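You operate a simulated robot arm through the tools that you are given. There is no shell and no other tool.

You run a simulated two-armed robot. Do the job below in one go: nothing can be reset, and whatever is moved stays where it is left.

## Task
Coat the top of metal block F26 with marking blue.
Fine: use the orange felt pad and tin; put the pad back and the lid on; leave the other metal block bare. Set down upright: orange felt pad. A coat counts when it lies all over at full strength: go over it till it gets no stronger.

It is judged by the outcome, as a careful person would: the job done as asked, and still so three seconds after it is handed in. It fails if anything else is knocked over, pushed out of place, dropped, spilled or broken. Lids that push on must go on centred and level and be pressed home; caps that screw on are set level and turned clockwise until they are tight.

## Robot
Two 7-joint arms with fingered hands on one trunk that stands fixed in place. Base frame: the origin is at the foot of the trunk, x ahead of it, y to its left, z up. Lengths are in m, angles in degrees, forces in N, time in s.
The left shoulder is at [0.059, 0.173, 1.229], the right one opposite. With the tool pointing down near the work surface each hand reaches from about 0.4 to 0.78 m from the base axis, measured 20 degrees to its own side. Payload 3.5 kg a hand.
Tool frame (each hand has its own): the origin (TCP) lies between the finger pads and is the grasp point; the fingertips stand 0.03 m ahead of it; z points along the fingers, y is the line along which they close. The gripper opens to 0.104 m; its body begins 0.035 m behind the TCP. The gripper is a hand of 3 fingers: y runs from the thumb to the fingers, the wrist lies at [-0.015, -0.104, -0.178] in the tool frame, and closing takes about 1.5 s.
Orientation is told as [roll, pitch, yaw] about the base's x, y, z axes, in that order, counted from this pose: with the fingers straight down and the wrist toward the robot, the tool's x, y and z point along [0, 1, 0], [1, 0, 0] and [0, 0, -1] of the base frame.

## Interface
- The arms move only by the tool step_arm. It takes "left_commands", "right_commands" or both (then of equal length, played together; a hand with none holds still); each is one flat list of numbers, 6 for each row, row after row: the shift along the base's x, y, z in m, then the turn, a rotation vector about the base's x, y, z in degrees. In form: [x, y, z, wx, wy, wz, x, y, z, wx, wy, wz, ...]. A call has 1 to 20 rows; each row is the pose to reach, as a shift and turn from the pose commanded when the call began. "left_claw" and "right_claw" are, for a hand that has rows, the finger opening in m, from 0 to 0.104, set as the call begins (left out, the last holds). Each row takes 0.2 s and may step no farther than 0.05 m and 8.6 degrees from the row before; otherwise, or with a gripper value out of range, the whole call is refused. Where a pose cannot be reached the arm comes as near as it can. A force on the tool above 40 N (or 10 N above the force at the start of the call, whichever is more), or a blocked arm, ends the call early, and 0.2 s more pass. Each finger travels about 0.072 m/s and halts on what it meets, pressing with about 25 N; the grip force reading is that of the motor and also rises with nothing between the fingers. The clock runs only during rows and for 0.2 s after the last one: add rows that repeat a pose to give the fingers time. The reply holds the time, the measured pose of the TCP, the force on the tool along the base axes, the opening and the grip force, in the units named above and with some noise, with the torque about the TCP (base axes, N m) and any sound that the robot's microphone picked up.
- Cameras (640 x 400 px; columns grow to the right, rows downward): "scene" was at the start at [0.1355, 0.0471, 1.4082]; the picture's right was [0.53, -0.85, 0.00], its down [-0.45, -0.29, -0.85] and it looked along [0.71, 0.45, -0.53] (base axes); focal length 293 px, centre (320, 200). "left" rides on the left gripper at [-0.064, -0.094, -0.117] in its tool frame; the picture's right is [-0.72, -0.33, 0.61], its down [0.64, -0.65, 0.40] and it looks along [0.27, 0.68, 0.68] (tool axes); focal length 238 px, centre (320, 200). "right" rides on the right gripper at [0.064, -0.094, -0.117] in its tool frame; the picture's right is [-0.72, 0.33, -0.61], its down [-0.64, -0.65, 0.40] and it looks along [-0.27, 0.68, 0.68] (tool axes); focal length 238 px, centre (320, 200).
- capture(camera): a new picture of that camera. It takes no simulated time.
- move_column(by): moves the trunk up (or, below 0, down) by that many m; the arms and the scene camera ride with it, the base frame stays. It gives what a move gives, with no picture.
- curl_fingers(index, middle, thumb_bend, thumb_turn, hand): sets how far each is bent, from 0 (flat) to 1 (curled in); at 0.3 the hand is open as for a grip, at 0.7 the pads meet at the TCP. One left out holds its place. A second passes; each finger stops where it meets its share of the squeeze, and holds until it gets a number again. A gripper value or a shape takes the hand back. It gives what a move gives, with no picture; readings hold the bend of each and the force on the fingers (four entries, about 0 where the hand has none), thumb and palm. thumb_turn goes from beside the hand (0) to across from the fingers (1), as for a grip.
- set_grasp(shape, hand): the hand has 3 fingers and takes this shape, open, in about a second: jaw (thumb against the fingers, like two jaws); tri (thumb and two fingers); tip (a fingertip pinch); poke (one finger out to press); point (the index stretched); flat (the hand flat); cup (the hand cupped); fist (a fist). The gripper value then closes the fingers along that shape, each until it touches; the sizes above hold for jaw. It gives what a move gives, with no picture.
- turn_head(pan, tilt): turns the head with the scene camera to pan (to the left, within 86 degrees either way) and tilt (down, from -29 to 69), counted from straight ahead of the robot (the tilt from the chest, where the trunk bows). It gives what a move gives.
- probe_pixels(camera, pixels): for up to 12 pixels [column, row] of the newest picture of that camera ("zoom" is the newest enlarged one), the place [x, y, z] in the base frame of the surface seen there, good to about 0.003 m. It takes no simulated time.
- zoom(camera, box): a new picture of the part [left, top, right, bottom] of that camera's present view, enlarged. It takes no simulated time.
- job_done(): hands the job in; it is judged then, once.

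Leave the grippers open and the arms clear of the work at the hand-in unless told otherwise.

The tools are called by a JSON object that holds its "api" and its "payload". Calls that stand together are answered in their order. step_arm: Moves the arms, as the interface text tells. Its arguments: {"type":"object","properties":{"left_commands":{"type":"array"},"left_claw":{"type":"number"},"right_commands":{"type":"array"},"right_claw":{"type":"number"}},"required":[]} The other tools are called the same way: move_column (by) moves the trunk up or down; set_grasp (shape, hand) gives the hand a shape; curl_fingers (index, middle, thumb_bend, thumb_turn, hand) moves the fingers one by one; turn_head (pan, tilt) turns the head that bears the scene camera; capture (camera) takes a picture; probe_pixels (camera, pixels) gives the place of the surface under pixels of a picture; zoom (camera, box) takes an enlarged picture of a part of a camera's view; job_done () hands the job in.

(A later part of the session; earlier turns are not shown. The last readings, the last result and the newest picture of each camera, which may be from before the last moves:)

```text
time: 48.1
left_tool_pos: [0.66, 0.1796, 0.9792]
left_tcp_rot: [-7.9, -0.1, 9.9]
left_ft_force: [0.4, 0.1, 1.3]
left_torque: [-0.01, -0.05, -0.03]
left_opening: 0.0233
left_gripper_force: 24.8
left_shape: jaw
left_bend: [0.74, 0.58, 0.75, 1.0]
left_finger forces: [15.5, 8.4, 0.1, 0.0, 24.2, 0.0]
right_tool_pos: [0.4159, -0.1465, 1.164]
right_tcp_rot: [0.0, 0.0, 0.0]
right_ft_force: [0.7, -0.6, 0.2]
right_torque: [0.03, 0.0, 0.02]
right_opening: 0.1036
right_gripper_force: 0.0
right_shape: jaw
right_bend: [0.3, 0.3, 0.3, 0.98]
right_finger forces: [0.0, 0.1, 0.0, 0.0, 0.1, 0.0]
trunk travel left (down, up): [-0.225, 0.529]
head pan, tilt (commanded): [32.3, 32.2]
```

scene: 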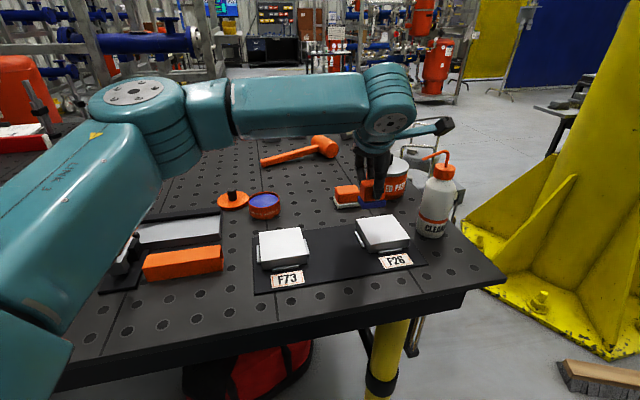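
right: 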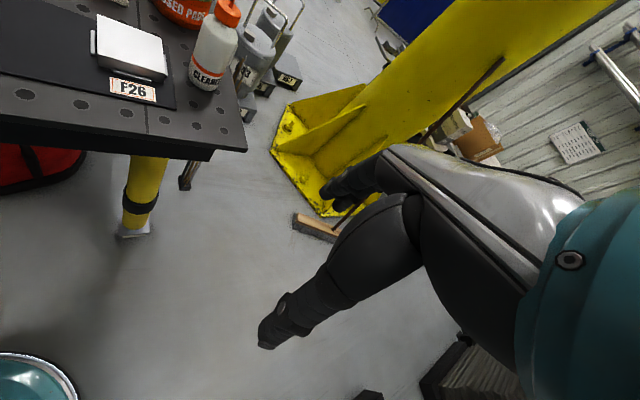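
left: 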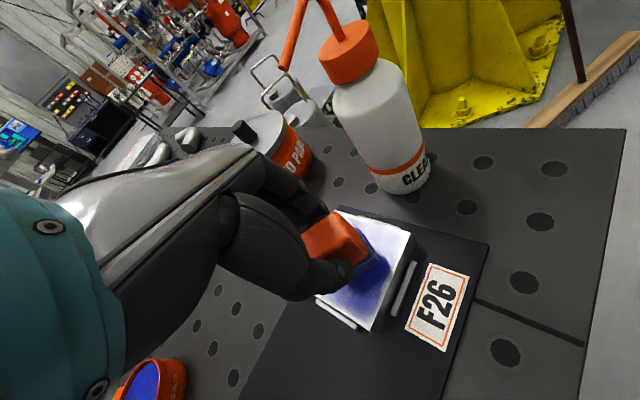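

Light contact (1.3 N). I'll press 1 mm more and raster the right half: lanes +30, +20, +10 mm, ±36 mm near–far.

{"api": "step_arm", "payload": {"left_commands": [-0.0035, -0.0134, -0.001, 0, 0, 0, -0.0078, -0.029, -0.001, 0, 0, 0, 0.0049, -0.0163, -0.001, 0, 0, 0, 0.0177, -0.0035, -0.001, 0, 0, 0, 0.0304, 0.0092, -0.001, 0, 0, 0, 0.0431, 0.0219, -0.001, 0, 0, 0, 0.0361, 0.029, -0.001, 0, 0, 0, 0.0233, 0.0163, -0.001, 0, 0, 0, 0.0106, 0.0035, -0.001, 0, 0, 0, -0.0021, -0.0092, -0.001, 0, 0, 0, -0.0148, -0.0219, -0.001, 0, 0, 0, -0.0219, -0.0148, -0.001, 0, 0, 0, -0.0092, -0.0021, -0.001, 0, 0, 0, 0.0035, 0.0106, -0.001, 0, 0, 0, 0.0163, 0.0233, -0.001, 0, 0, 0, 0.029, 0.0361, -0.001, 0, 0, 0, 0.0361, 0.029, -0.001, 0, 0, 0, 0.0389, 0.0177, -0.001, 0, 0, 0, 0.0247, 0.0035, -0.001, 0, 0, 0, 0.0106, -0.0106, -0.001, 0, 0, 0]}}

{"api": "zoom", "payload": {"camera": "scene", "box": [350, 180, 430, 260]}}

{"api": "zoom", "payload": {"camera": "left", "box": [270, 170, 450, 320]}}

```text
time: 52.3
left_tool_pos: [0.6662, 0.1721, 0.9798]
left_tcp_rot: [-8.1, -0.1, 10.1]
left_ft_force: [1.6, 1.0, 6.7]
left_torque: [0.01, -0.07, 0.01]
left_opening: 0.0234
left_gripper_force: 24.6
left_shape: jaw
left_bend: [0.74, 0.58, 0.75, 1.0]
left_finger forces: [16.7, 9.6, 0.0, 0.0, 24.3, 0.0]
left hand out of reach, approached as far as the arm can: row 2, 3, 4, 5, 6, 18, 19, 20
right_tool_pos: [0.4158, -0.1463, 1.1648]
right_tcp_rot: [0.0, 0.0, 0.0]
right_ft_force: [0.1, -0.7, -0.7]
right_torque: [0.02, 0.01, -0.02]
right_opening: 0.1034
right_gripper_force: 0.0
right_shape: jaw
right_bend: [0.3, 0.3, 0.3, 0.98]
right_finger forces: [0.0, 0.0, 0.0, 0.0, 0.1, 0.1]
trunk travel left (down, up): [-0.225, 0.529]
head pan, tilt (commanded): [32.3, 32.2]
```

```text
5.00 times, centred on (390, 220) of scene
```

zoom: 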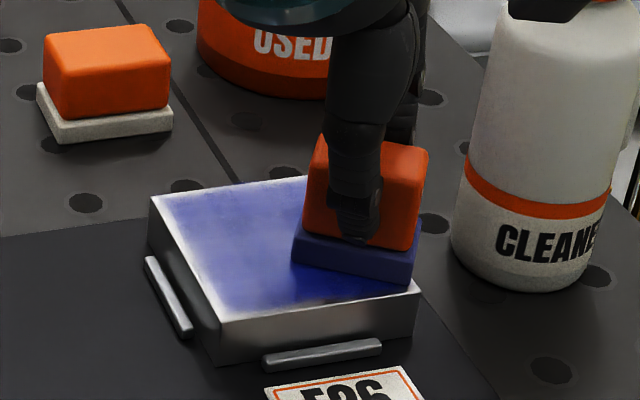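

```text
2.67 times, centred on (360, 245) of left
```

zoom: 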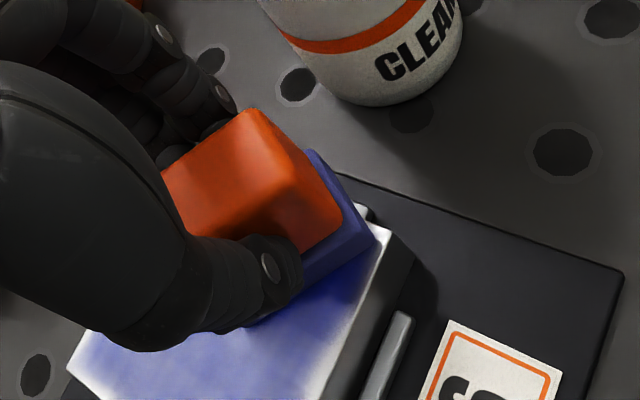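

The outermost lane was out of reach again (about 6 mm short). I'll lift the pad and look at the whole block top to see what's still pale.

{"api": "step_arm", "payload": {"left_commands": [-0.003, 0.003, 0.01, 0, 0, 0, -0.01, 0.02, 0.03, 0, 0, 0, -0.01, 0.05, 0.06, 0, 0, 0, -0.01, 0.09, 0.07, 0, 0, 0, -0.01, 0.12, 0.07, 0, 0, 0]}}

{"api": "zoom", "payload": {"camera": "scene", "box": [350, 200, 420, 260]}}

{"api": "capture", "payload": {"camera": "left"}}

```text
time: 53.5
left_tool_pos: [0.6561, 0.292, 1.0489]
left_tcp_rot: [-8.1, 0.0, 10.0]
left_ft_force: [-0.2, 0.8, -0.8]
left_torque: [-0.02, 0.01, -0.01]
left_opening: 0.0232
left_gripper_force: 25.0
left_shape: jaw
left_bend: [0.74, 0.58, 0.74, 1.0]
left_finger forces: [15.7, 8.8, 0.0, 0.1, 24.3, 0.0]
right_tool_pos: [0.4176, -0.1471, 1.1638]
right_tcp_rot: [0.0, 0.0, 0.1]
right_ft_force: [0.1, -0.6, -0.2]
right_torque: [0.02, 0.01, 0.0]
right_opening: 0.1035
right_gripper_force: 0.1
right_shape: jaw
right_bend: [0.3, 0.3, 0.3, 0.98]
right_finger forces: [0.0, 0.0, 0.0, 0.0, 0.0, 0.0]
trunk travel left (down, up): [-0.225, 0.529]
head pan, tilt (commanded): [32.3, 32.2]
```

```text
6.67 times, centred on (385, 230) of scene
```

zoom: 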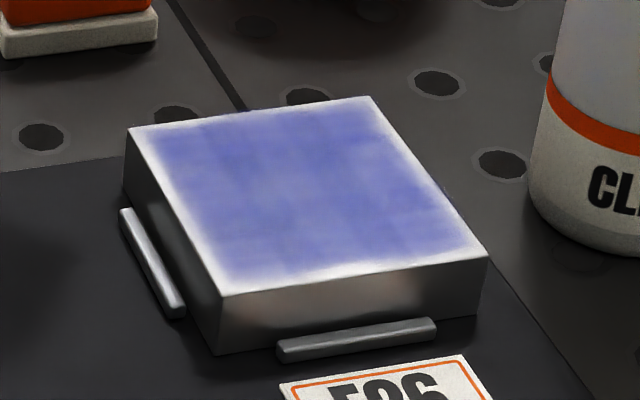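

```text
taken
```

left: 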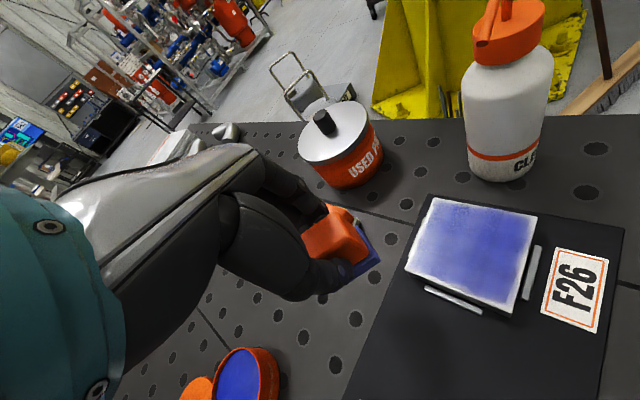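

All of the top is lightly blue, with pale margins of a few millimetres and a mottled tone. I'll zoom in to judge margins and strength.

{"api": "zoom", "payload": {"camera": "left", "box": [390, 180, 550, 330]}}

{"api": "zoom", "payload": {"camera": "left", "box": [290, 190, 410, 300]}}

```text
2.67 times, centred on (470, 255) of left
```

zoom: 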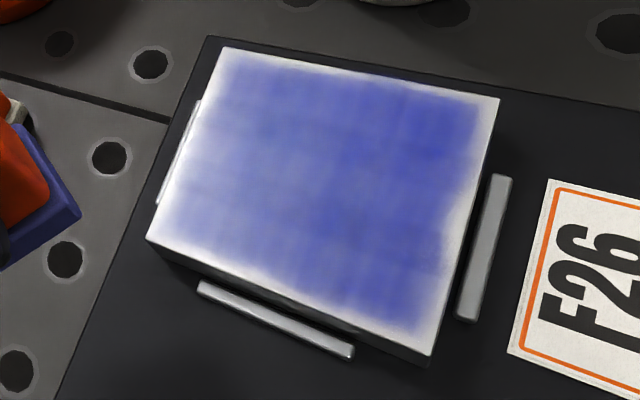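

```text
3.64 times, centred on (350, 245) of left
```

zoom: 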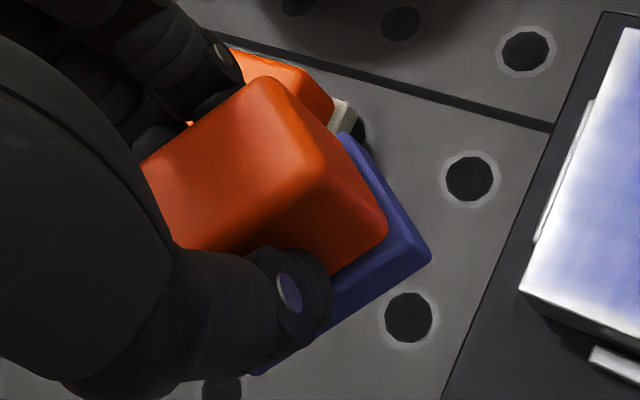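

I'll measure once more where the felt sits relative to the TCP (grip may have shifted), using both cameras at this clear position.

{"api": "zoom", "payload": {"camera": "left", "box": [290, 190, 410, 300]}}

{"api": "probe_pixels", "payload": {"camera": "zoom", "pixels": [[427, 258], [344, 136], [345, 310], [270, 362], [385, 195], [425, 240]]}}

{"api": "zoom", "payload": {"camera": "scene", "box": [320, 140, 390, 210]}}

```text
3.64 times, centred on (350, 245) of left
```

zoom: 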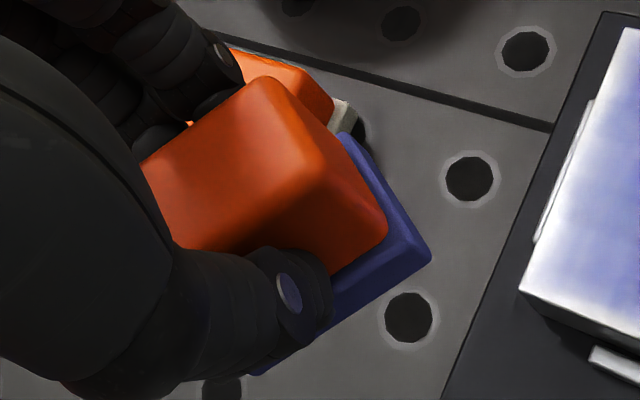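

```text
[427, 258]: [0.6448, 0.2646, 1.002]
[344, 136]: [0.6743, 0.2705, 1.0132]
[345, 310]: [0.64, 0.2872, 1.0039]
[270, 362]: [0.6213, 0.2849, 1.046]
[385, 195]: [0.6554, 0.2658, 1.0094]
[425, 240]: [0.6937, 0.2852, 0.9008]
```

```text
5.71 times, centred on (355, 175) of scene
```

zoom: 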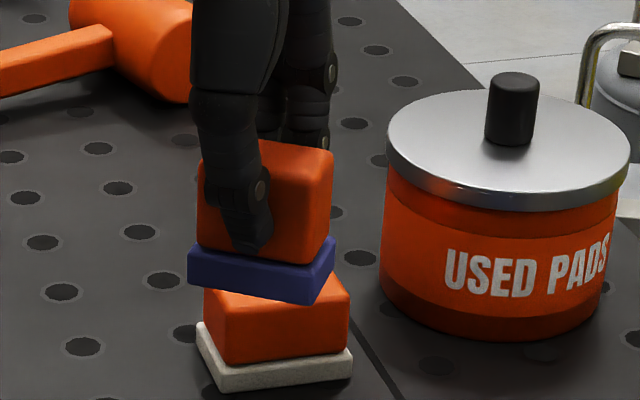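

{"api": "probe_pixels", "payload": {"camera": "zoom", "pixels": [[194, 282], [306, 298], [331, 264], [194, 252], [308, 272], [250, 290], [320, 280], [200, 245]]}}

```text
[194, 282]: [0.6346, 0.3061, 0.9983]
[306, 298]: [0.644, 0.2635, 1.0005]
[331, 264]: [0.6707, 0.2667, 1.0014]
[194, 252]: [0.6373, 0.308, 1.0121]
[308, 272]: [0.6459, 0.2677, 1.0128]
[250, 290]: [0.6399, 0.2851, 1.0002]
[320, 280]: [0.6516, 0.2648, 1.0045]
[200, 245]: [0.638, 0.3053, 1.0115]
```

The felt sits about 3 mm toward the robot/right of the TCP — acceptable. I'll go back to the tin to reload the felt, turning to yaw 30° on the way.

{"api": "step_arm", "payload": {"left_commands": [-0.01, 0.035, 0, 0, 0, 4, -0.02, 0.075, 0, 0, 0, 8, -0.03, 0.115, 0, 0, 0, 12, -0.042, 0.153, 0, 0, 0, 16, -0.052, 0.188, 0, 0, 0, 20, -0.052, 0.188, 0, 0, 0, 20, -0.052, 0.188, -0.02, 0, 0, 20, -0.052, 0.188, -0.03, 0, 0, 20, -0.052, 0.188, -0.03, 0, 0, 20]}}

{"api": "zoom", "payload": {"camera": "left", "box": [290, 190, 430, 330]}}

{"api": "zoom", "payload": {"camera": "scene", "box": [235, 150, 305, 220]}}

```text
time: 55.5
left_tool_pos: [0.6054, 0.4804, 1.0195]
left_tcp_rot: [-7.9, 0.1, 30.1]
left_ft_force: [-0.4, 0.1, -1.3]
left_torque: [-0.01, -0.03, 0.01]
left_opening: 0.0232
left_gripper_force: 25.3
left_shape: jaw
left_bend: [0.74, 0.58, 0.74, 1.0]
left_finger forces: [15.8, 8.7, 0.0, 0.0, 24.3, 0.1]
right_tool_pos: [0.4161, -0.1462, 1.1651]
right_tcp_rot: [0.1, 0.0, 0.0]
right_ft_force: [0.7, 0.7, 0.7]
right_torque: [0.0, -0.01, 0.0]
right_opening: 0.1035
right_gripper_force: 0.1
right_shape: jaw
right_bend: [0.3, 0.3, 0.3, 0.98]
right_finger forces: [0.0, 0.0, 0.1, 0.0, 0.0, 0.0]
trunk travel left (down, up): [-0.225, 0.529]
head pan, tilt (commanded): [32.3, 32.2]
```

```text
2.86 times, centred on (360, 260) of left
```

zoom: 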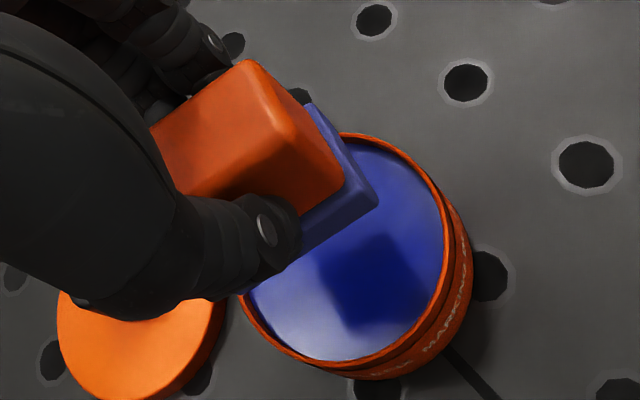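

```text
5.71 times, centred on (270, 185) of scene
```

zoom: 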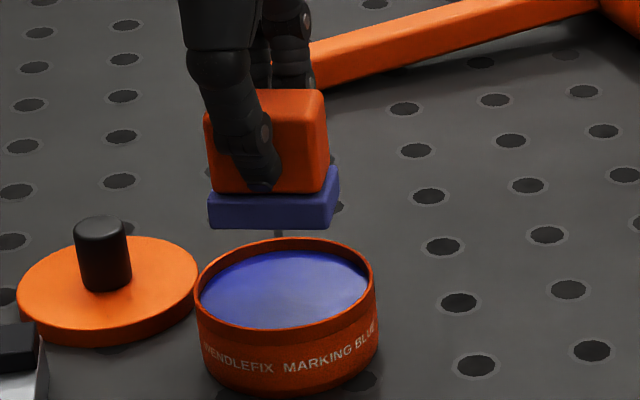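

Positioned over the tin. The felt is visibly paler than after the first dip, so reloading makes sense. Lowering into the ink by ~4 cm, slowly at the end.

{"api": "step_arm", "payload": {"left_commands": [0, 0, -0.02, 0, 0, 0, 0, 0, -0.03, 0, 0, 0, 0, 0, -0.036, 0, 0, 0, 0, 0, -0.039, 0, 0, 0, 0, 0, -0.041, 0, 0, 0, 0, 0, -0.041, 0, 0, 0, 0, 0, -0.041, 0, 0, 0, 0, 0, -0.041, 0, 0, 0]}}

{"api": "zoom", "payload": {"camera": "scene", "box": [235, 150, 305, 220]}}

{"api": "zoom", "payload": {"camera": "left", "box": [290, 190, 430, 330]}}

```text
time: 57.3
left_tool_pos: [0.6038, 0.4804, 0.979]
left_tcp_rot: [-8.0, -0.2, 29.9]
left_ft_force: [-0.5, 2.8, 8.8]
left_torque: [0.06, -0.05, 0.02]
left_opening: 0.0234
left_gripper_force: 25.0
left_shape: jaw
left_bend: [0.74, 0.58, 0.75, 1.0]
left_finger forces: [16.6, 9.4, 0.1, 0.0, 24.6, 0.1]
right_tool_pos: [0.4162, -0.1465, 1.1658]
right_tcp_rot: [0.0, -0.1, 0.0]
right_ft_force: [0.1, 1.4, -0.2]
right_torque: [-0.01, -0.02, 0.03]
right_opening: 0.1036
right_gripper_force: 0.1
right_shape: jaw
right_bend: [0.3, 0.3, 0.3, 0.98]
right_finger forces: [0.0, 0.1, 0.0, 0.0, 0.1, 0.0]
trunk travel left (down, up): [-0.225, 0.529]
head pan, tilt (commanded): [32.3, 32.2]
```

```text
5.71 times, centred on (270, 185) of scene
```

zoom: 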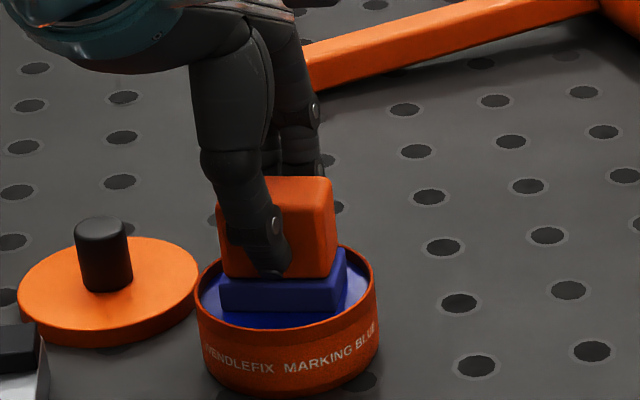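

```text
2.86 times, centred on (360, 260) of left
```

zoom: 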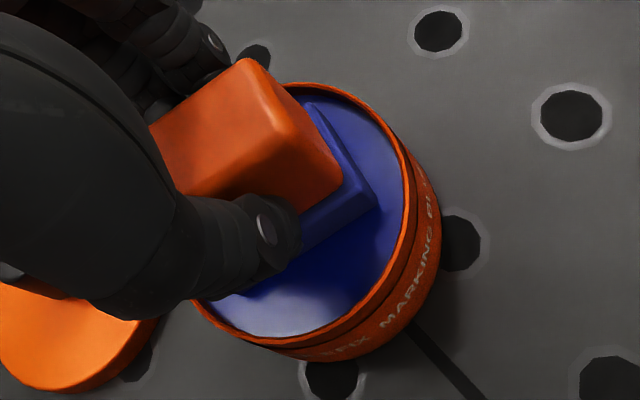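

The felt is saturated again. I lift it out slowly and carry it back over the block (yaw 25°), stopping just above the surface.

{"api": "step_arm", "payload": {"left_commands": [0, 0, 0.006, 0, 0, 0, 0, 0, 0.014, 0, 0, 0, 0, 0, 0.025, 0, 0, 0, 0, 0, 0.04, 0, 0, 0, 0, 0, 0.06, 0, 0, 0, 0.006, -0.04, 0.06, 0, 0, 0, 0.012, -0.08, 0.06, 0, 0, 0, 0.018, -0.12, 0.06, 0, 0, -2, 0.024, -0.16, 0.06, 0, 0, -4, 0.03, -0.2, 0.06, 0, 0, -5, 0.036, -0.24, 0.06, 0, 0, -5, 0.039, -0.265, 0.06, 0, 0, -5, 0.039, -0.265, 0.04, 0, 0, -5, 0.039, -0.265, 0.02, 0, 0, -5, 0.039, -0.265, 0.01, 0, 0, -5, 0.039, -0.265, 0.01, 0, 0, -5]}}

{"api": "zoom", "payload": {"camera": "scene", "box": [345, 170, 435, 260]}}

```text
time: 60.7
left_tool_pos: [0.6435, 0.2153, 0.9869]
left_tcp_rot: [-7.9, 0.0, 25.1]
left_ft_force: [-0.1, 0.9, -0.1]
left_torque: [0.04, 0.0, -0.01]
left_opening: 0.023
left_gripper_force: 24.5
left_shape: jaw
left_bend: [0.74, 0.58, 0.75, 1.0]
left_finger forces: [15.4, 8.5, 0.1, 0.0, 23.9, 0.0]
right_tool_pos: [0.4178, -0.1472, 1.1643]
right_tcp_rot: [0.0, -0.1, 0.1]
right_ft_force: [-0.1, 0.3, 0.7]
right_torque: [0.01, -0.03, 0.01]
right_opening: 0.1037
right_gripper_force: 0.1
right_shape: jaw
right_bend: [0.3, 0.3, 0.3, 0.98]
right_finger forces: [0.1, 0.1, 0.0, 0.0, 0.0, 0.0]
trunk travel left (down, up): [-0.225, 0.529]
head pan, tilt (commanded): [32.3, 32.2]
```

```text
4.44 times, centred on (390, 215) of scene
```

zoom: 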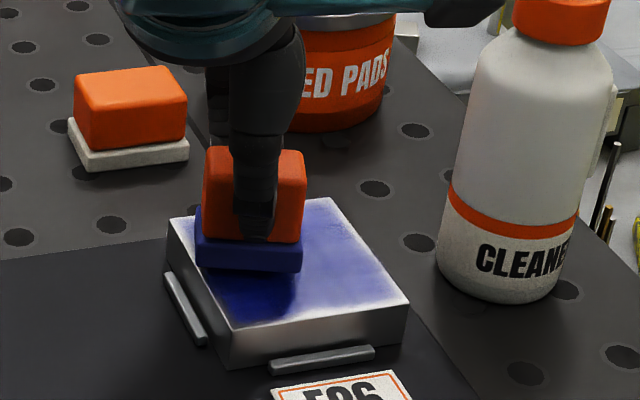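

Over the block again at z=0.987. Now I press to contact and run lanes at −33 and −20 mm with short holds at each end (so that the turning points are really reached).

{"api": "step_arm", "payload": {"left_commands": [0, 0, -0.0085, 0, 0, 0, -0.002, 0.0086, -0.0095, 0, 0, 0, 0.0044, 0.0221, -0.0097, 0, 0, 0, 0.0129, 0.0305, -0.0097, 0, 0, 0, 0.0164, 0.0341, -0.0097, 0, 0, 0, 0.0164, 0.0341, -0.0097, 0, 0, 0, 0.0044, 0.0221, -0.0097, 0, 0, 0, -0.0083, 0.0093, -0.0097, 0, 0, 0, -0.0211, -0.0034, -0.0097, 0, 0, 0, -0.0296, -0.0119, -0.0097, 0, 0, 0, -0.0331, -0.0154, -0.0097, 0, 0, 0, -0.0331, -0.0154, -0.0097, 0, 0, 0, -0.0239, -0.0246, -0.0097, 0, 0, 0, -0.0119, -0.0126, -0.0097, 0, 0, 0, 0.0008, 0.0001, -0.0097, 0, 0, 0, 0.0136, 0.0129, -0.0097, 0, 0, 0, 0.0221, 0.0214, -0.0097, 0, 0, 0, 0.0256, 0.0249, -0.0097, 0, 0, 0, 0.0256, 0.0249, -0.0097, 0, 0, 0, 0.0341, 0.0164, -0.0097, 0, 0, 0]}}

{"api": "zoom", "payload": {"camera": "scene", "box": [345, 170, 435, 260]}}

{"api": "zoom", "payload": {"camera": "left", "box": [270, 170, 490, 340]}}

```text
time: 64.9
left_tool_pos: [0.6776, 0.2316, 0.9788]
left_tcp_rot: [-8.0, -0.1, 25.2]
left_ft_force: [-0.1, 1.7, 7.2]
left_torque: [0.02, -0.03, -0.01]
left_opening: 0.0237
left_gripper_force: 25.6
left_shape: jaw
left_bend: [0.74, 0.58, 0.75, 1.0]
left_finger forces: [16.4, 9.5, 0.0, 0.0, 25.6, 0.1]
right_tool_pos: [0.4158, -0.1477, 1.1644]
right_tcp_rot: [0.0, -0.1, 0.0]
right_ft_force: [-0.4, -0.7, 0.1]
right_torque: [-0.01, 0.01, 0.01]
right_opening: 0.1035
right_gripper_force: 0.0
right_shape: jaw
right_bend: [0.3, 0.3, 0.3, 0.98]
right_finger forces: [0.0, 0.0, 0.1, 0.1, 0.1, 0.0]
trunk travel left (down, up): [-0.225, 0.529]
head pan, tilt (commanded): [32.3, 32.2]
```

```text
4.44 times, centred on (390, 215) of scene
```

zoom: 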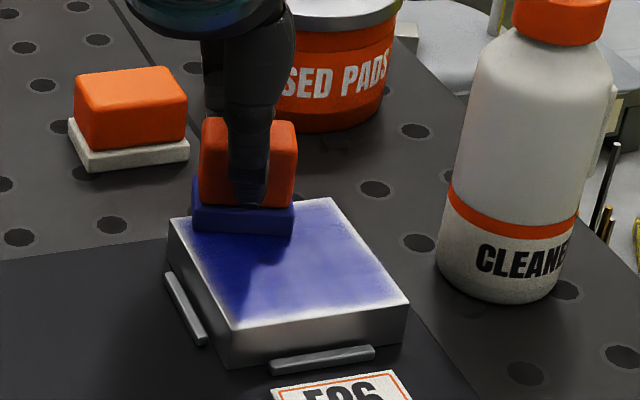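

```text
2.35 times, centred on (380, 255) of left
```

zoom: 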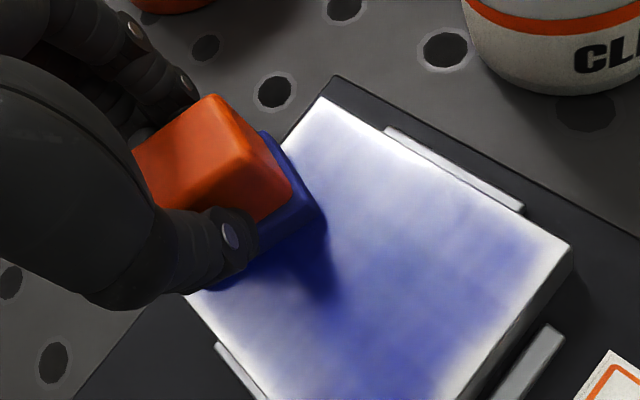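

Force 7 N, good. I continue: lane −8 mm, then along the near edge, back up the left edge, along the far edge.

{"api": "step_arm", "payload": {"left_commands": [-0.012, -0.012, 0, 0, 0, 0, -0.0247, -0.0247, 0, 0, 0, 0, -0.0375, -0.0375, 0, 0, 0, 0, -0.046, -0.046, 0, 0, 0, 0, -0.0502, -0.0502, 0, 0, 0, 0, -0.0502, -0.0502, 0, 0, 0, 0, -0.0587, -0.0417, 0, 0, 0, 0, -0.0679, -0.0325, 0, 0, 0, 0, -0.0679, -0.0325, 0, 0, 0, 0, -0.0551, -0.0198, 0, 0, 0, 0, -0.0424, -0.0071, 0, 0, 0, 0, -0.0297, 0.0057, 0, 0, 0, 0, -0.0212, 0.0141, 0, 0, 0, 0, -0.017, 0.0184, 0, 0, 0, 0, -0.017, 0.0184, 0, 0, 0, 0, -0.0078, 0.0092, 0, 0, 0, 0, 0.0021, -0.0007, 0, 0, 0, 0, 0.0092, -0.0078, 0, 0, 0, 0, -0.0035, -0.0205, 0, 0, 0, 0, -0.0163, -0.0332, 0, 0, 0, 0]}}

{"api": "zoom", "payload": {"camera": "scene", "box": [345, 170, 435, 260]}}

{"api": "zoom", "payload": {"camera": "left", "box": [250, 170, 470, 340]}}

```text
time: 69.1
left_tool_pos: [0.6608, 0.1996, 0.9779]
left_tcp_rot: [-8.0, -0.2, 25.0]
left_ft_force: [0.5, 0.7, 5.0]
left_torque: [0.05, -0.08, 0.01]
left_opening: 0.0235
left_gripper_force: 25.4
left_shape: jaw
left_bend: [0.74, 0.58, 0.75, 1.0]
left_finger forces: [17.1, 9.6, 0.1, 0.1, 24.7, 0.1]
right_tool_pos: [0.4167, -0.1471, 1.1647]
right_tcp_rot: [0.0, 0.0, 0.0]
right_ft_force: [-0.6, -0.7, 0.8]
right_torque: [0.01, 0.01, -0.01]
right_opening: 0.1036
right_gripper_force: 0.0
right_shape: jaw
right_bend: [0.3, 0.3, 0.3, 0.98]
right_finger forces: [0.1, 0.0, 0.1, 0.0, 0.1, 0.0]
trunk travel left (down, up): [-0.225, 0.529]
head pan, tilt (commanded): [32.3, 32.2]
```

```text
4.44 times, centred on (390, 215) of scene
```

zoom: 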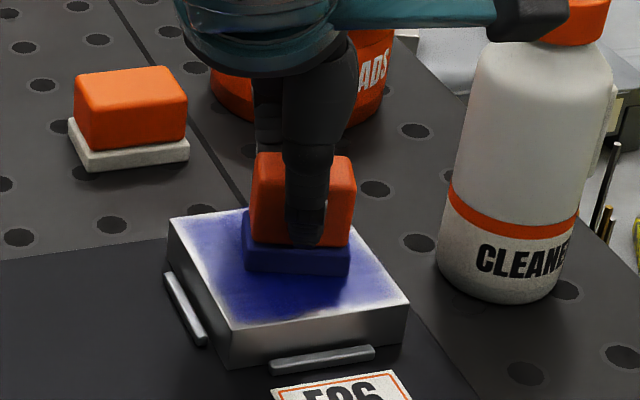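

```text
2.35 times, centred on (360, 255) of left
```

zoom: 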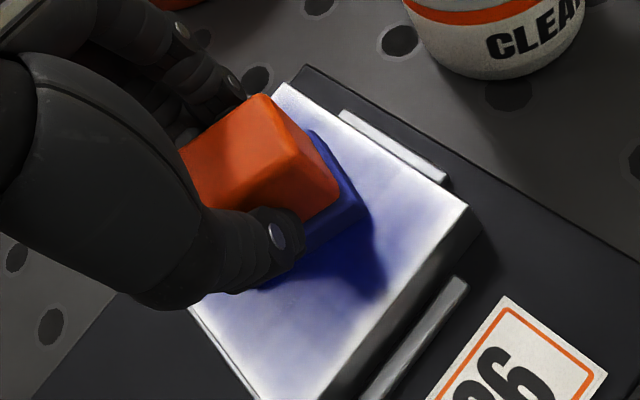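

I'll lift the pad aside briefly to see how the coat developed at the left and near edges before going on with the right side.

{"api": "step_arm", "payload": {"left_commands": [0, 0, 0.01, 0, 0, 0, -0.01, 0.02, 0.03, 0, 0, 0, -0.01, 0.06, 0.05, 0, 0, 0, -0.01, 0.1, 0.06, 0, 0, 0, -0.01, 0.1, 0.06, 0, 0, 0]}}

{"api": "zoom", "payload": {"camera": "scene", "box": [350, 200, 420, 260]}}

{"api": "capture", "payload": {"camera": "left"}}

```text
time: 70.3
left_tool_pos: [0.6518, 0.3, 1.0382]
left_tcp_rot: [-8.0, -0.1, 25.0]
left_ft_force: [-0.6, 0.6, -0.2]
left_torque: [0.0, -0.02, -0.03]
left_opening: 0.0234
left_gripper_force: 25.1
left_shape: jaw
left_bend: [0.74, 0.58, 0.75, 1.0]
left_finger forces: [16.0, 8.6, 0.1, 0.1, 24.8, 0.1]
right_tool_pos: [0.4177, -0.1464, 1.1634]
right_tcp_rot: [0.0, 0.0, 0.0]
right_ft_force: [-0.6, 0.0, -0.5]
right_torque: [0.02, -0.01, -0.02]
right_opening: 0.1038
right_gripper_force: 0.1
right_shape: jaw
right_bend: [0.3, 0.3, 0.3, 0.98]
right_finger forces: [0.1, 0.0, 0.0, 0.1, 0.1, 0.0]
trunk travel left (down, up): [-0.225, 0.529]
head pan, tilt (commanded): [32.3, 32.2]
```

```text
6.67 times, centred on (385, 230) of scene
```

zoom: 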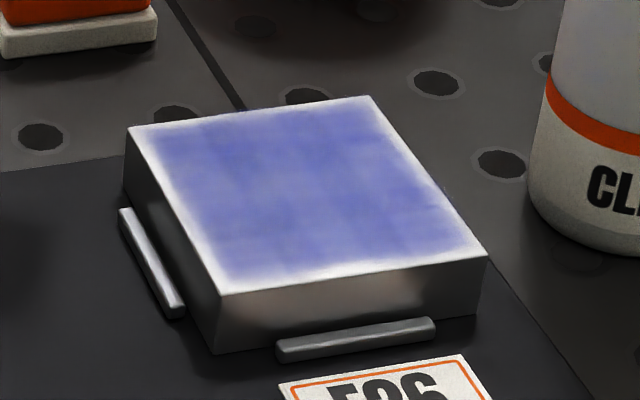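

```text
taken
```

left: 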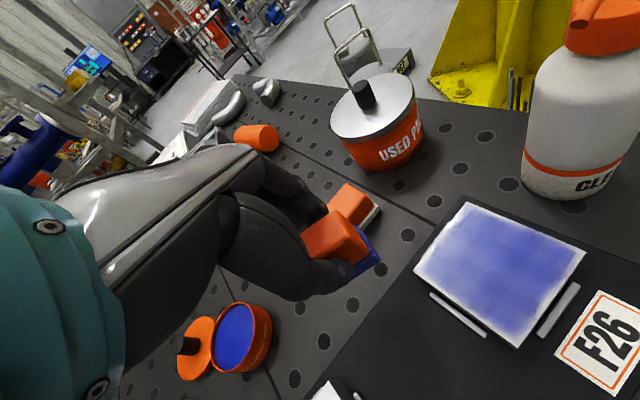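

The pale rim looks unchanged although I passed over it, so I need a close look. Zooming in on the block from both cameras.

{"api": "zoom", "payload": {"camera": "left", "box": [400, 190, 600, 360]}}

{"api": "zoom", "payload": {"camera": "scene", "box": [360, 208, 406, 254]}}

```text
2.35 times, centred on (500, 275) of left
```

zoom: 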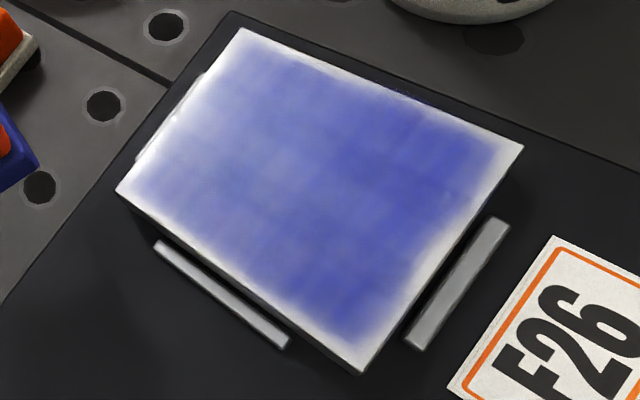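

```text
8.70 times, centred on (383, 231) of scene
```

zoom: 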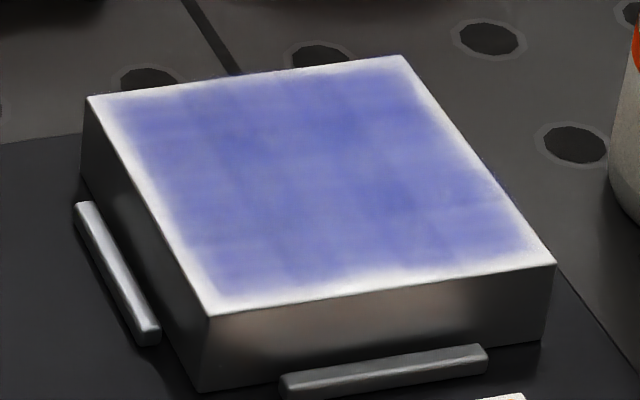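

The near edge margin (~6 mm) suggests the pad's near side may not touch fully — perhaps the pad tilted a little in the grip. I'll probe the pad's top face and the felt's lower edges for level.

{"api": "zoom", "payload": {"camera": "left", "box": [290, 190, 410, 300]}}

{"api": "probe_pixels", "payload": {"camera": "zoom", "pixels": [[270, 90], [220, 130], [310, 140], [250, 180], [180, 170], [230, 200], [300, 170], [260, 120], [425, 258], [345, 138], [350, 310], [380, 290]]}}

{"api": "zoom", "payload": {"camera": "scene", "box": [310, 140, 380, 210]}}

```text
3.64 times, centred on (350, 245) of left
```

zoom: 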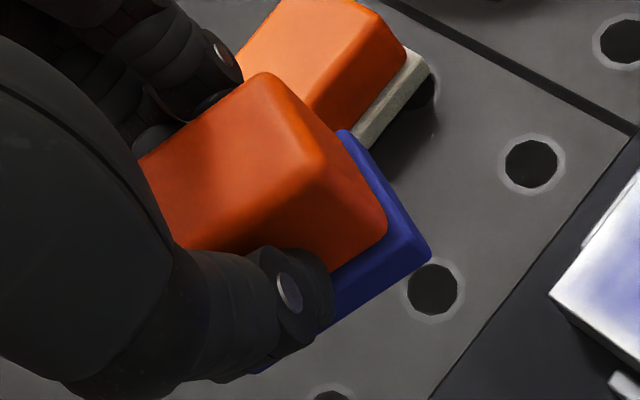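

```text
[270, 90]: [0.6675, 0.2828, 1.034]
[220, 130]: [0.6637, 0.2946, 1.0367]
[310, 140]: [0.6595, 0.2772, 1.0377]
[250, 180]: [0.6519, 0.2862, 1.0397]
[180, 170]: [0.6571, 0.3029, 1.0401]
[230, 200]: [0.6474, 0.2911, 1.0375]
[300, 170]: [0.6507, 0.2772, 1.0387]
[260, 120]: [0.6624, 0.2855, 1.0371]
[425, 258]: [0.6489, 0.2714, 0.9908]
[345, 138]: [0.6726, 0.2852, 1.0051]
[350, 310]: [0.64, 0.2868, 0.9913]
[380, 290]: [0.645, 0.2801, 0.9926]
```

```text
5.71 times, centred on (345, 175) of scene
```

zoom: 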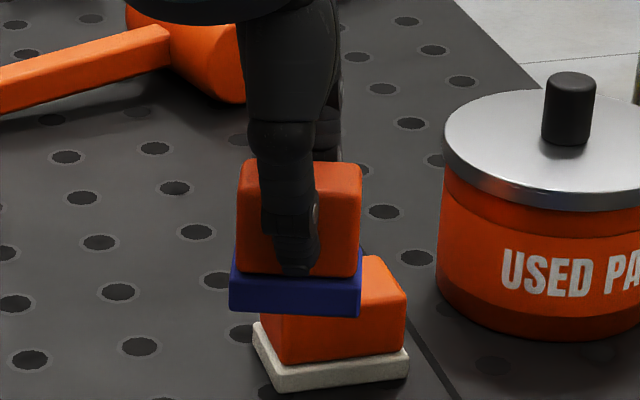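

The pad has kept its pose in the hand (corner pixels within 1–2 px of those at pick-up), so it's level. To test how the rim takes ink I'll rub several strokes right along the near edge with the pad's centre almost on the edge.

{"api": "step_arm", "payload": {"left_commands": [-0.006, -0.03, 0, 0, 0, 0, -0.013, -0.06, -0.01, 0, 0, 0, -0.02, -0.09, -0.02, 0, 0, 0, -0.0246, -0.1078, -0.035, 0, 0, 0, -0.0246, -0.1078, -0.05, 0, 0, 0, -0.0246, -0.1078, -0.058, 0, 0, 0, -0.0246, -0.1078, -0.0603, 0, 0, 0, -0.0317, -0.1149, -0.0605, 0, 0, 0, -0.0423, -0.1043, -0.0605, 0, 0, 0, -0.0317, -0.1149, -0.0605, 0, 0, 0, -0.0211, -0.1255, -0.0605, 0, 0, 0, -0.0317, -0.1149, -0.0605, 0, 0, 0, -0.0423, -0.1043, -0.0605, 0, 0, 0, -0.0317, -0.1149, -0.0605, 0, 0, 0, -0.0211, -0.1255, -0.0605, 0, 0, 0, -0.0317, -0.1149, -0.0605, 0, 0, 0, -0.0423, -0.1043, -0.0605, 0, 0, 0, -0.0317, -0.1149, -0.0605, 0, 0, 0, -0.0211, -0.1255, -0.0605, 0, 0, 0, -0.0317, -0.1149, -0.0605, 0, 0, 0]}}

{"api": "zoom", "payload": {"camera": "scene", "box": [345, 190, 425, 265]}}

{"api": "zoom", "payload": {"camera": "left", "box": [250, 170, 470, 340]}}

```text
time: 74.5
left_tool_pos: [0.6184, 0.1833, 0.9781]
left_tcp_rot: [-8.1, 0.0, 25.0]
left_ft_force: [0.2, -2.2, 8.6]
left_torque: [-0.07, -0.07, -0.01]
left_opening: 0.0234
left_gripper_force: 25.2
left_shape: jaw
left_bend: [0.74, 0.58, 0.75, 1.0]
left_finger forces: [16.6, 9.0, 0.0, 0.0, 25.6, 0.1]
right_tool_pos: [0.4155, -0.1463, 1.1639]
right_tcp_rot: [-0.1, 0.0, 0.0]
right_ft_force: [0.5, 1.0, -0.3]
right_torque: [-0.02, -0.01, -0.03]
right_opening: 0.1037
right_gripper_force: 0.1
right_shape: jaw
right_bend: [0.3, 0.3, 0.3, 0.98]
right_finger forces: [0.0, 0.0, 0.0, 0.1, 0.0, 0.0]
trunk travel left (down, up): [-0.225, 0.529]
head pan, tilt (commanded): [32.3, 32.2]
```

```text
5.33 times, centred on (385, 228) of scene
```

zoom: 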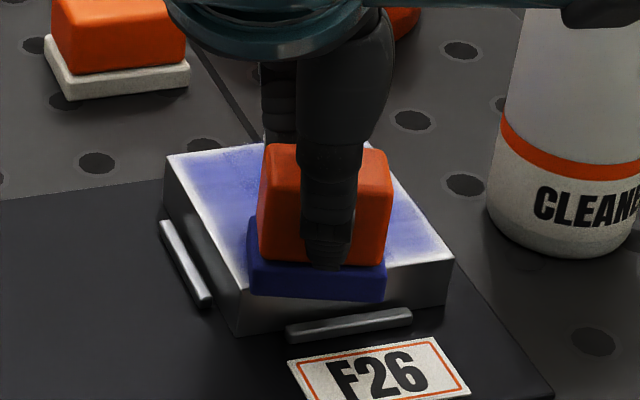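

```text
2.35 times, centred on (360, 255) of left
```

zoom: 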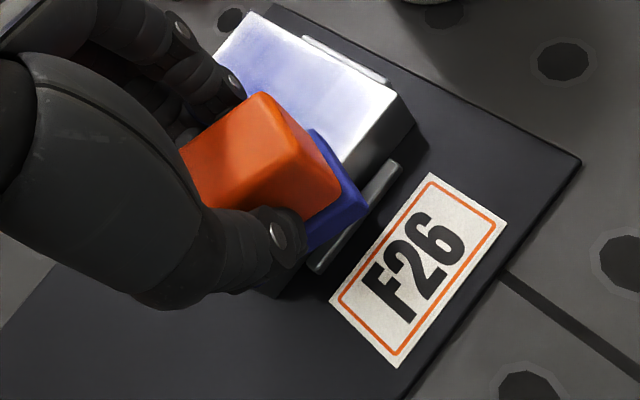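

The pad now clearly overlaps the near edge. I'll lift it and compare the near rim.

{"api": "step_arm", "payload": {"left_commands": [0.005, 0.005, 0.01, 0, 0, 0, 0.01, 0.03, 0.03, 0, 0, 0, 0.02, 0.07, 0.05, 0, 0, 0, 0.03, 0.11, 0.06, 0, 0, 0, 0.03, 0.115, 0.06, 0, 0, 0]}}

{"api": "zoom", "payload": {"camera": "scene", "box": [360, 208, 406, 254]}}

{"api": "zoom", "payload": {"camera": "left", "box": [400, 190, 600, 360]}}

```text
time: 75.7
left_tool_pos: [0.6479, 0.2988, 1.0383]
left_tcp_rot: [-8.0, 0.0, 25.0]
left_ft_force: [-0.3, 0.6, -1.7]
left_torque: [0.06, 0.03, -0.03]
left_opening: 0.0235
left_gripper_force: 25.1
left_shape: jaw
left_bend: [0.74, 0.58, 0.75, 1.0]
left_finger forces: [16.1, 8.5, 0.0, 0.0, 24.6, 0.0]
right_tool_pos: [0.4168, -0.1455, 1.1643]
right_tcp_rot: [0.0, -0.1, 0.1]
right_ft_force: [0.1, 0.1, -0.2]
right_torque: [0.02, -0.01, 0.0]
right_opening: 0.1034
right_gripper_force: 0.0
right_shape: jaw
right_bend: [0.3, 0.3, 0.3, 0.98]
right_finger forces: [0.0, 0.0, 0.0, 0.0, 0.0, 0.0]
trunk travel left (down, up): [-0.225, 0.529]
head pan, tilt (commanded): [32.3, 32.2]
```

```text
8.70 times, centred on (383, 231) of scene
```

zoom: 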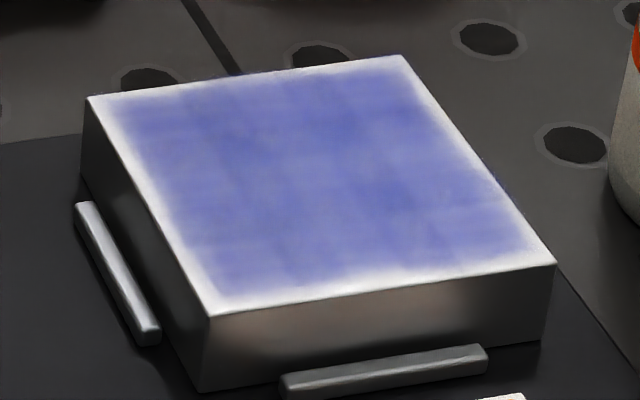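

```text
2.35 times, centred on (500, 275) of left
```

zoom: 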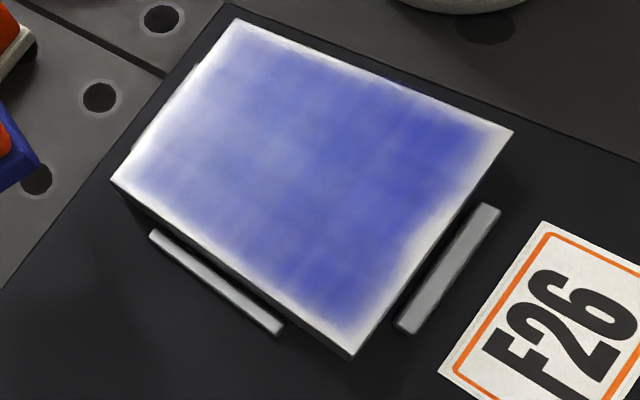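

Hardly any change at the near rim or in tone after many strokes. I'll zoom in strongly on interior and rim to see whether this is a cell pattern, a texture, or uneven strength.

{"api": "zoom", "payload": {"camera": "scene", "box": [374, 232, 398, 250]}}

{"api": "zoom", "payload": {"camera": "left", "box": [500, 270, 570, 345]}}

{"api": "zoom", "payload": {"camera": "left", "box": [440, 190, 520, 260]}}

```text
16.00 times, centred on (386, 241) of scene
```

zoom: 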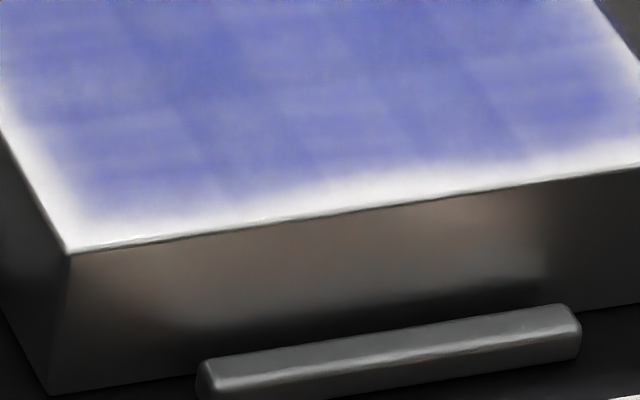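

```text
5.33 times, centred on (535, 308) of left
```

zoom: 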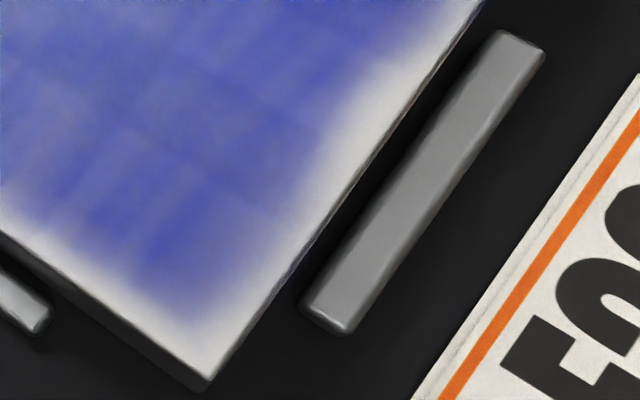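

```text
5.71 times, centred on (480, 225) of left
```

zoom: 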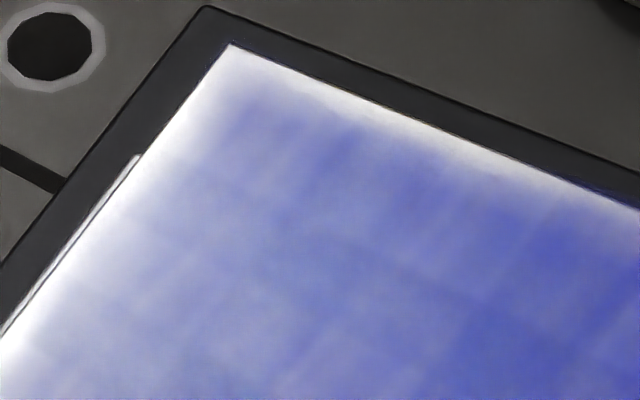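

The rim's pale width is irregular, so it's a matter of strength, not a fixed border. I'll check how loaded the felt looks now.

{"api": "zoom", "payload": {"camera": "left", "box": [310, 200, 400, 290]}}

{"api": "zoom", "payload": {"camera": "scene", "box": [320, 150, 370, 200]}}

```text
4.44 times, centred on (355, 245) of left
```

zoom: 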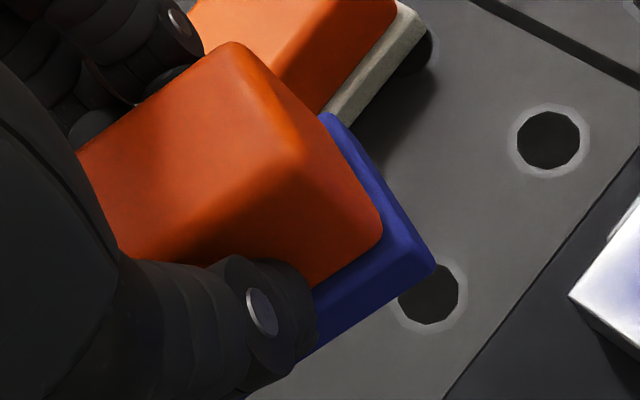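

```text
8.00 times, centred on (345, 175) of scene
```

zoom: 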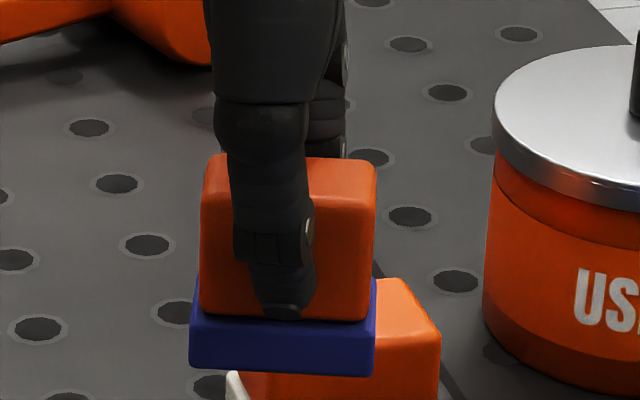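

The felt is still well loaded, yet the near rim takes nothing, while the far rim does: the pad's far side probably sits a little lower. I'll probe many points of the pad's top face to fit its tilt.

{"api": "probe_pixels", "payload": {"camera": "zoom", "pixels": [[215, 175], [360, 175], [330, 170], [225, 230], [365, 230], [225, 300], [360, 300], [205, 330], [365, 335], [205, 362], [368, 368], [340, 260]]}}

{"api": "zoom", "payload": {"camera": "left", "box": [310, 200, 400, 290]}}

{"api": "probe_pixels", "payload": {"camera": "zoom", "pixels": [[225, 75], [185, 100], [150, 125], [115, 150], [255, 100], [215, 130], [175, 160], [140, 185], [275, 135], [240, 160], [205, 190], [165, 210]]}}

{"api": "probe_pixels", "payload": {"camera": "zoom", "pixels": [[240, 85], [200, 115], [165, 140], [130, 165], [265, 118], [228, 145], [190, 175], [155, 198], [245, 120], [210, 105], [180, 130], [220, 165]]}}

```text
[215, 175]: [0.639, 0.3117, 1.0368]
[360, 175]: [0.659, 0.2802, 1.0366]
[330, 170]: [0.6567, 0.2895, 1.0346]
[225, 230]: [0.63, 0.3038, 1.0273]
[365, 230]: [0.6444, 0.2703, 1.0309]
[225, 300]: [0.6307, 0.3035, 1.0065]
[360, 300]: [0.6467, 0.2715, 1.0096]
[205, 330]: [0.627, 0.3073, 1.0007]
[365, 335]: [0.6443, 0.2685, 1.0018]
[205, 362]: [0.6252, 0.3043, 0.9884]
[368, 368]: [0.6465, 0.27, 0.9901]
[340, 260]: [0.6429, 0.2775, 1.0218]
```

```text
4.44 times, centred on (355, 245) of left
```

zoom: 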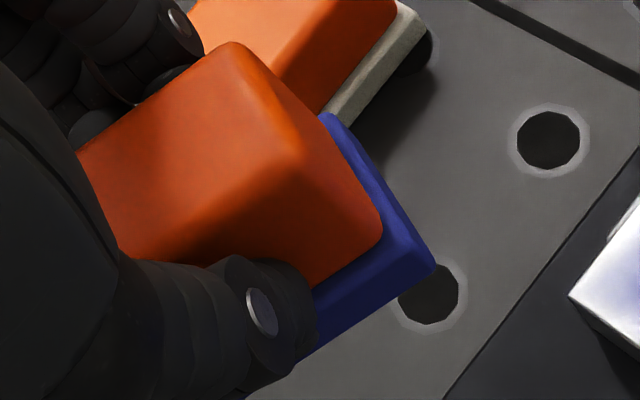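

```text
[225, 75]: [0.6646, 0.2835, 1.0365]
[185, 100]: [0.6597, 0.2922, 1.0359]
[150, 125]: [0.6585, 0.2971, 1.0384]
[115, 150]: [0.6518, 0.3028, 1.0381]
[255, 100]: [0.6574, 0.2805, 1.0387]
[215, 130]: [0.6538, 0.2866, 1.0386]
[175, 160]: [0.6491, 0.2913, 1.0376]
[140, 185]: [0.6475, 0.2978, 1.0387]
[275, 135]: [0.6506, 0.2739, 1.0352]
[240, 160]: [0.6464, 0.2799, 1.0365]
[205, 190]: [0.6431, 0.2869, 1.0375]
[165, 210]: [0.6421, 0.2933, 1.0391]
```

```text
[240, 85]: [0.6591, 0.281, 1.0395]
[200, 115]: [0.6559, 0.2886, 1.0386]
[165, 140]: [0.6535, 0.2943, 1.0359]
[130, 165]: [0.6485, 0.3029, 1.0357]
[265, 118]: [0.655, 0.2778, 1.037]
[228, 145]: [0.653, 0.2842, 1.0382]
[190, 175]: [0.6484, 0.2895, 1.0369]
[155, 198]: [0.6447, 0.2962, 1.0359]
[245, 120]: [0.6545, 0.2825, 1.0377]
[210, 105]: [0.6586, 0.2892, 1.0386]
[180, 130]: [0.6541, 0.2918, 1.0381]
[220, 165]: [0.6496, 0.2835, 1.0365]
```

Probing says the pad is level within a few degrees. To find out whether the interior is saturated, I'll rub one interior spot (15 mm left of centre) with many short strokes and compare.

{"api": "step_arm", "payload": {"left_commands": [0, -0.04, 0, 0, 0, 0, -0.0017, -0.0867, -0.02, 0, 0, 0, -0.0017, -0.0867, -0.04, 0, 0, 0, -0.0017, -0.0867, -0.055, 0, 0, 0, -0.0017, -0.0867, -0.0598, 0, 0, 0, 0.0054, -0.0796, -0.0598, 0, 0, 0, -0.0088, -0.0938, -0.0598, 0, 0, 0, 0.0054, -0.0796, -0.0598, 0, 0, 0, -0.0088, -0.0938, -0.0598, 0, 0, 0, 0.0054, -0.0796, -0.0598, 0, 0, 0, -0.0088, -0.0938, -0.0598, 0, 0, 0, 0.0054, -0.0796, -0.0598, 0, 0, 0, -0.0088, -0.0938, -0.0598, 0, 0, 0, 0.0054, -0.0796, -0.0598, 0, 0, 0, -0.0088, -0.0938, -0.0598, 0, 0, 0, 0.0054, -0.0796, -0.0598, 0, 0, 0, -0.0088, -0.0938, -0.0598, 0, 0, 0, 0.0054, -0.0796, -0.0598, 0, 0, 0, -0.0088, -0.0938, -0.0598, 0, 0, 0, -0.0017, -0.0867, -0.0598, 0, 0, 0]}}

{"api": "step_arm", "payload": {"left_commands": [0, 0.005, 0.01, 0, 0, 0, 0, 0.03, 0.03, 0, 0, 0, 0, 0.065, 0.05, 0, 0, 0, 0.0017, 0.0867, 0.06, 0, 0, 0, 0.0017, 0.0867, 0.06, 0, 0, 0]}}

{"api": "zoom", "payload": {"camera": "scene", "box": [360, 208, 406, 254]}}

{"api": "zoom", "payload": {"camera": "left", "box": [400, 190, 600, 360]}}

```text
refused: row 2 steps farther than a row can; nothing moved
```

```text
time: 76.9
left_tool_pos: [0.6505, 0.386, 1.098]
left_tcp_rot: [-8.0, 0.0, 24.9]
left_ft_force: [-0.2, -0.5, -0.4]
left_torque: [-0.03, 0.02, -0.01]
left_opening: 0.0234
left_gripper_force: 25.8
left_shape: jaw
left_bend: [0.74, 0.58, 0.75, 1.0]
left_finger forces: [16.1, 8.4, 0.1, 0.0, 24.3, 0.0]
right_tool_pos: [0.4162, -0.1469, 1.1635]
right_tcp_rot: [0.0, -0.1, -0.1]
right_ft_force: [-0.2, 0.7, 0.2]
right_torque: [0.04, -0.01, 0.04]
right_opening: 0.1038
right_gripper_force: 0.0
right_shape: jaw
right_bend: [0.3, 0.3, 0.3, 0.98]
right_finger forces: [0.2, 0.0, 0.0, 0.0, 0.1, 0.0]
trunk travel left (down, up): [-0.225, 0.529]
head pan, tilt (commanded): [32.3, 32.2]
```

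```text
8.70 times, centred on (383, 231) of scene
```

zoom: 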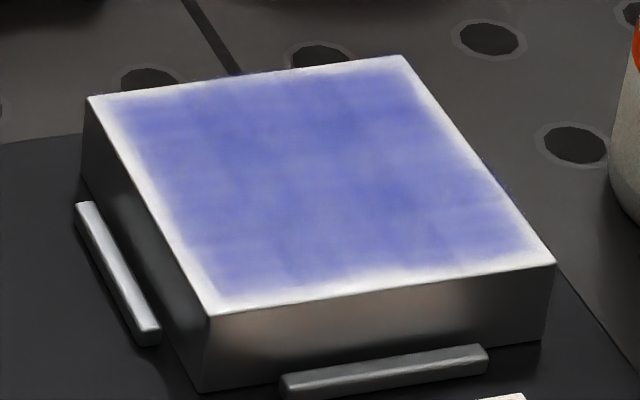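

```text
2.35 times, centred on (500, 275) of left
```

zoom: 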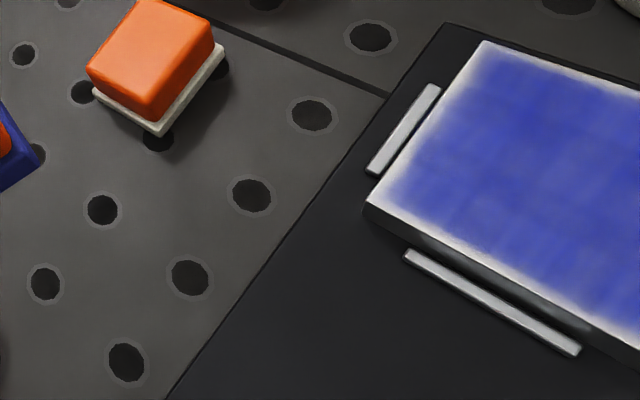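

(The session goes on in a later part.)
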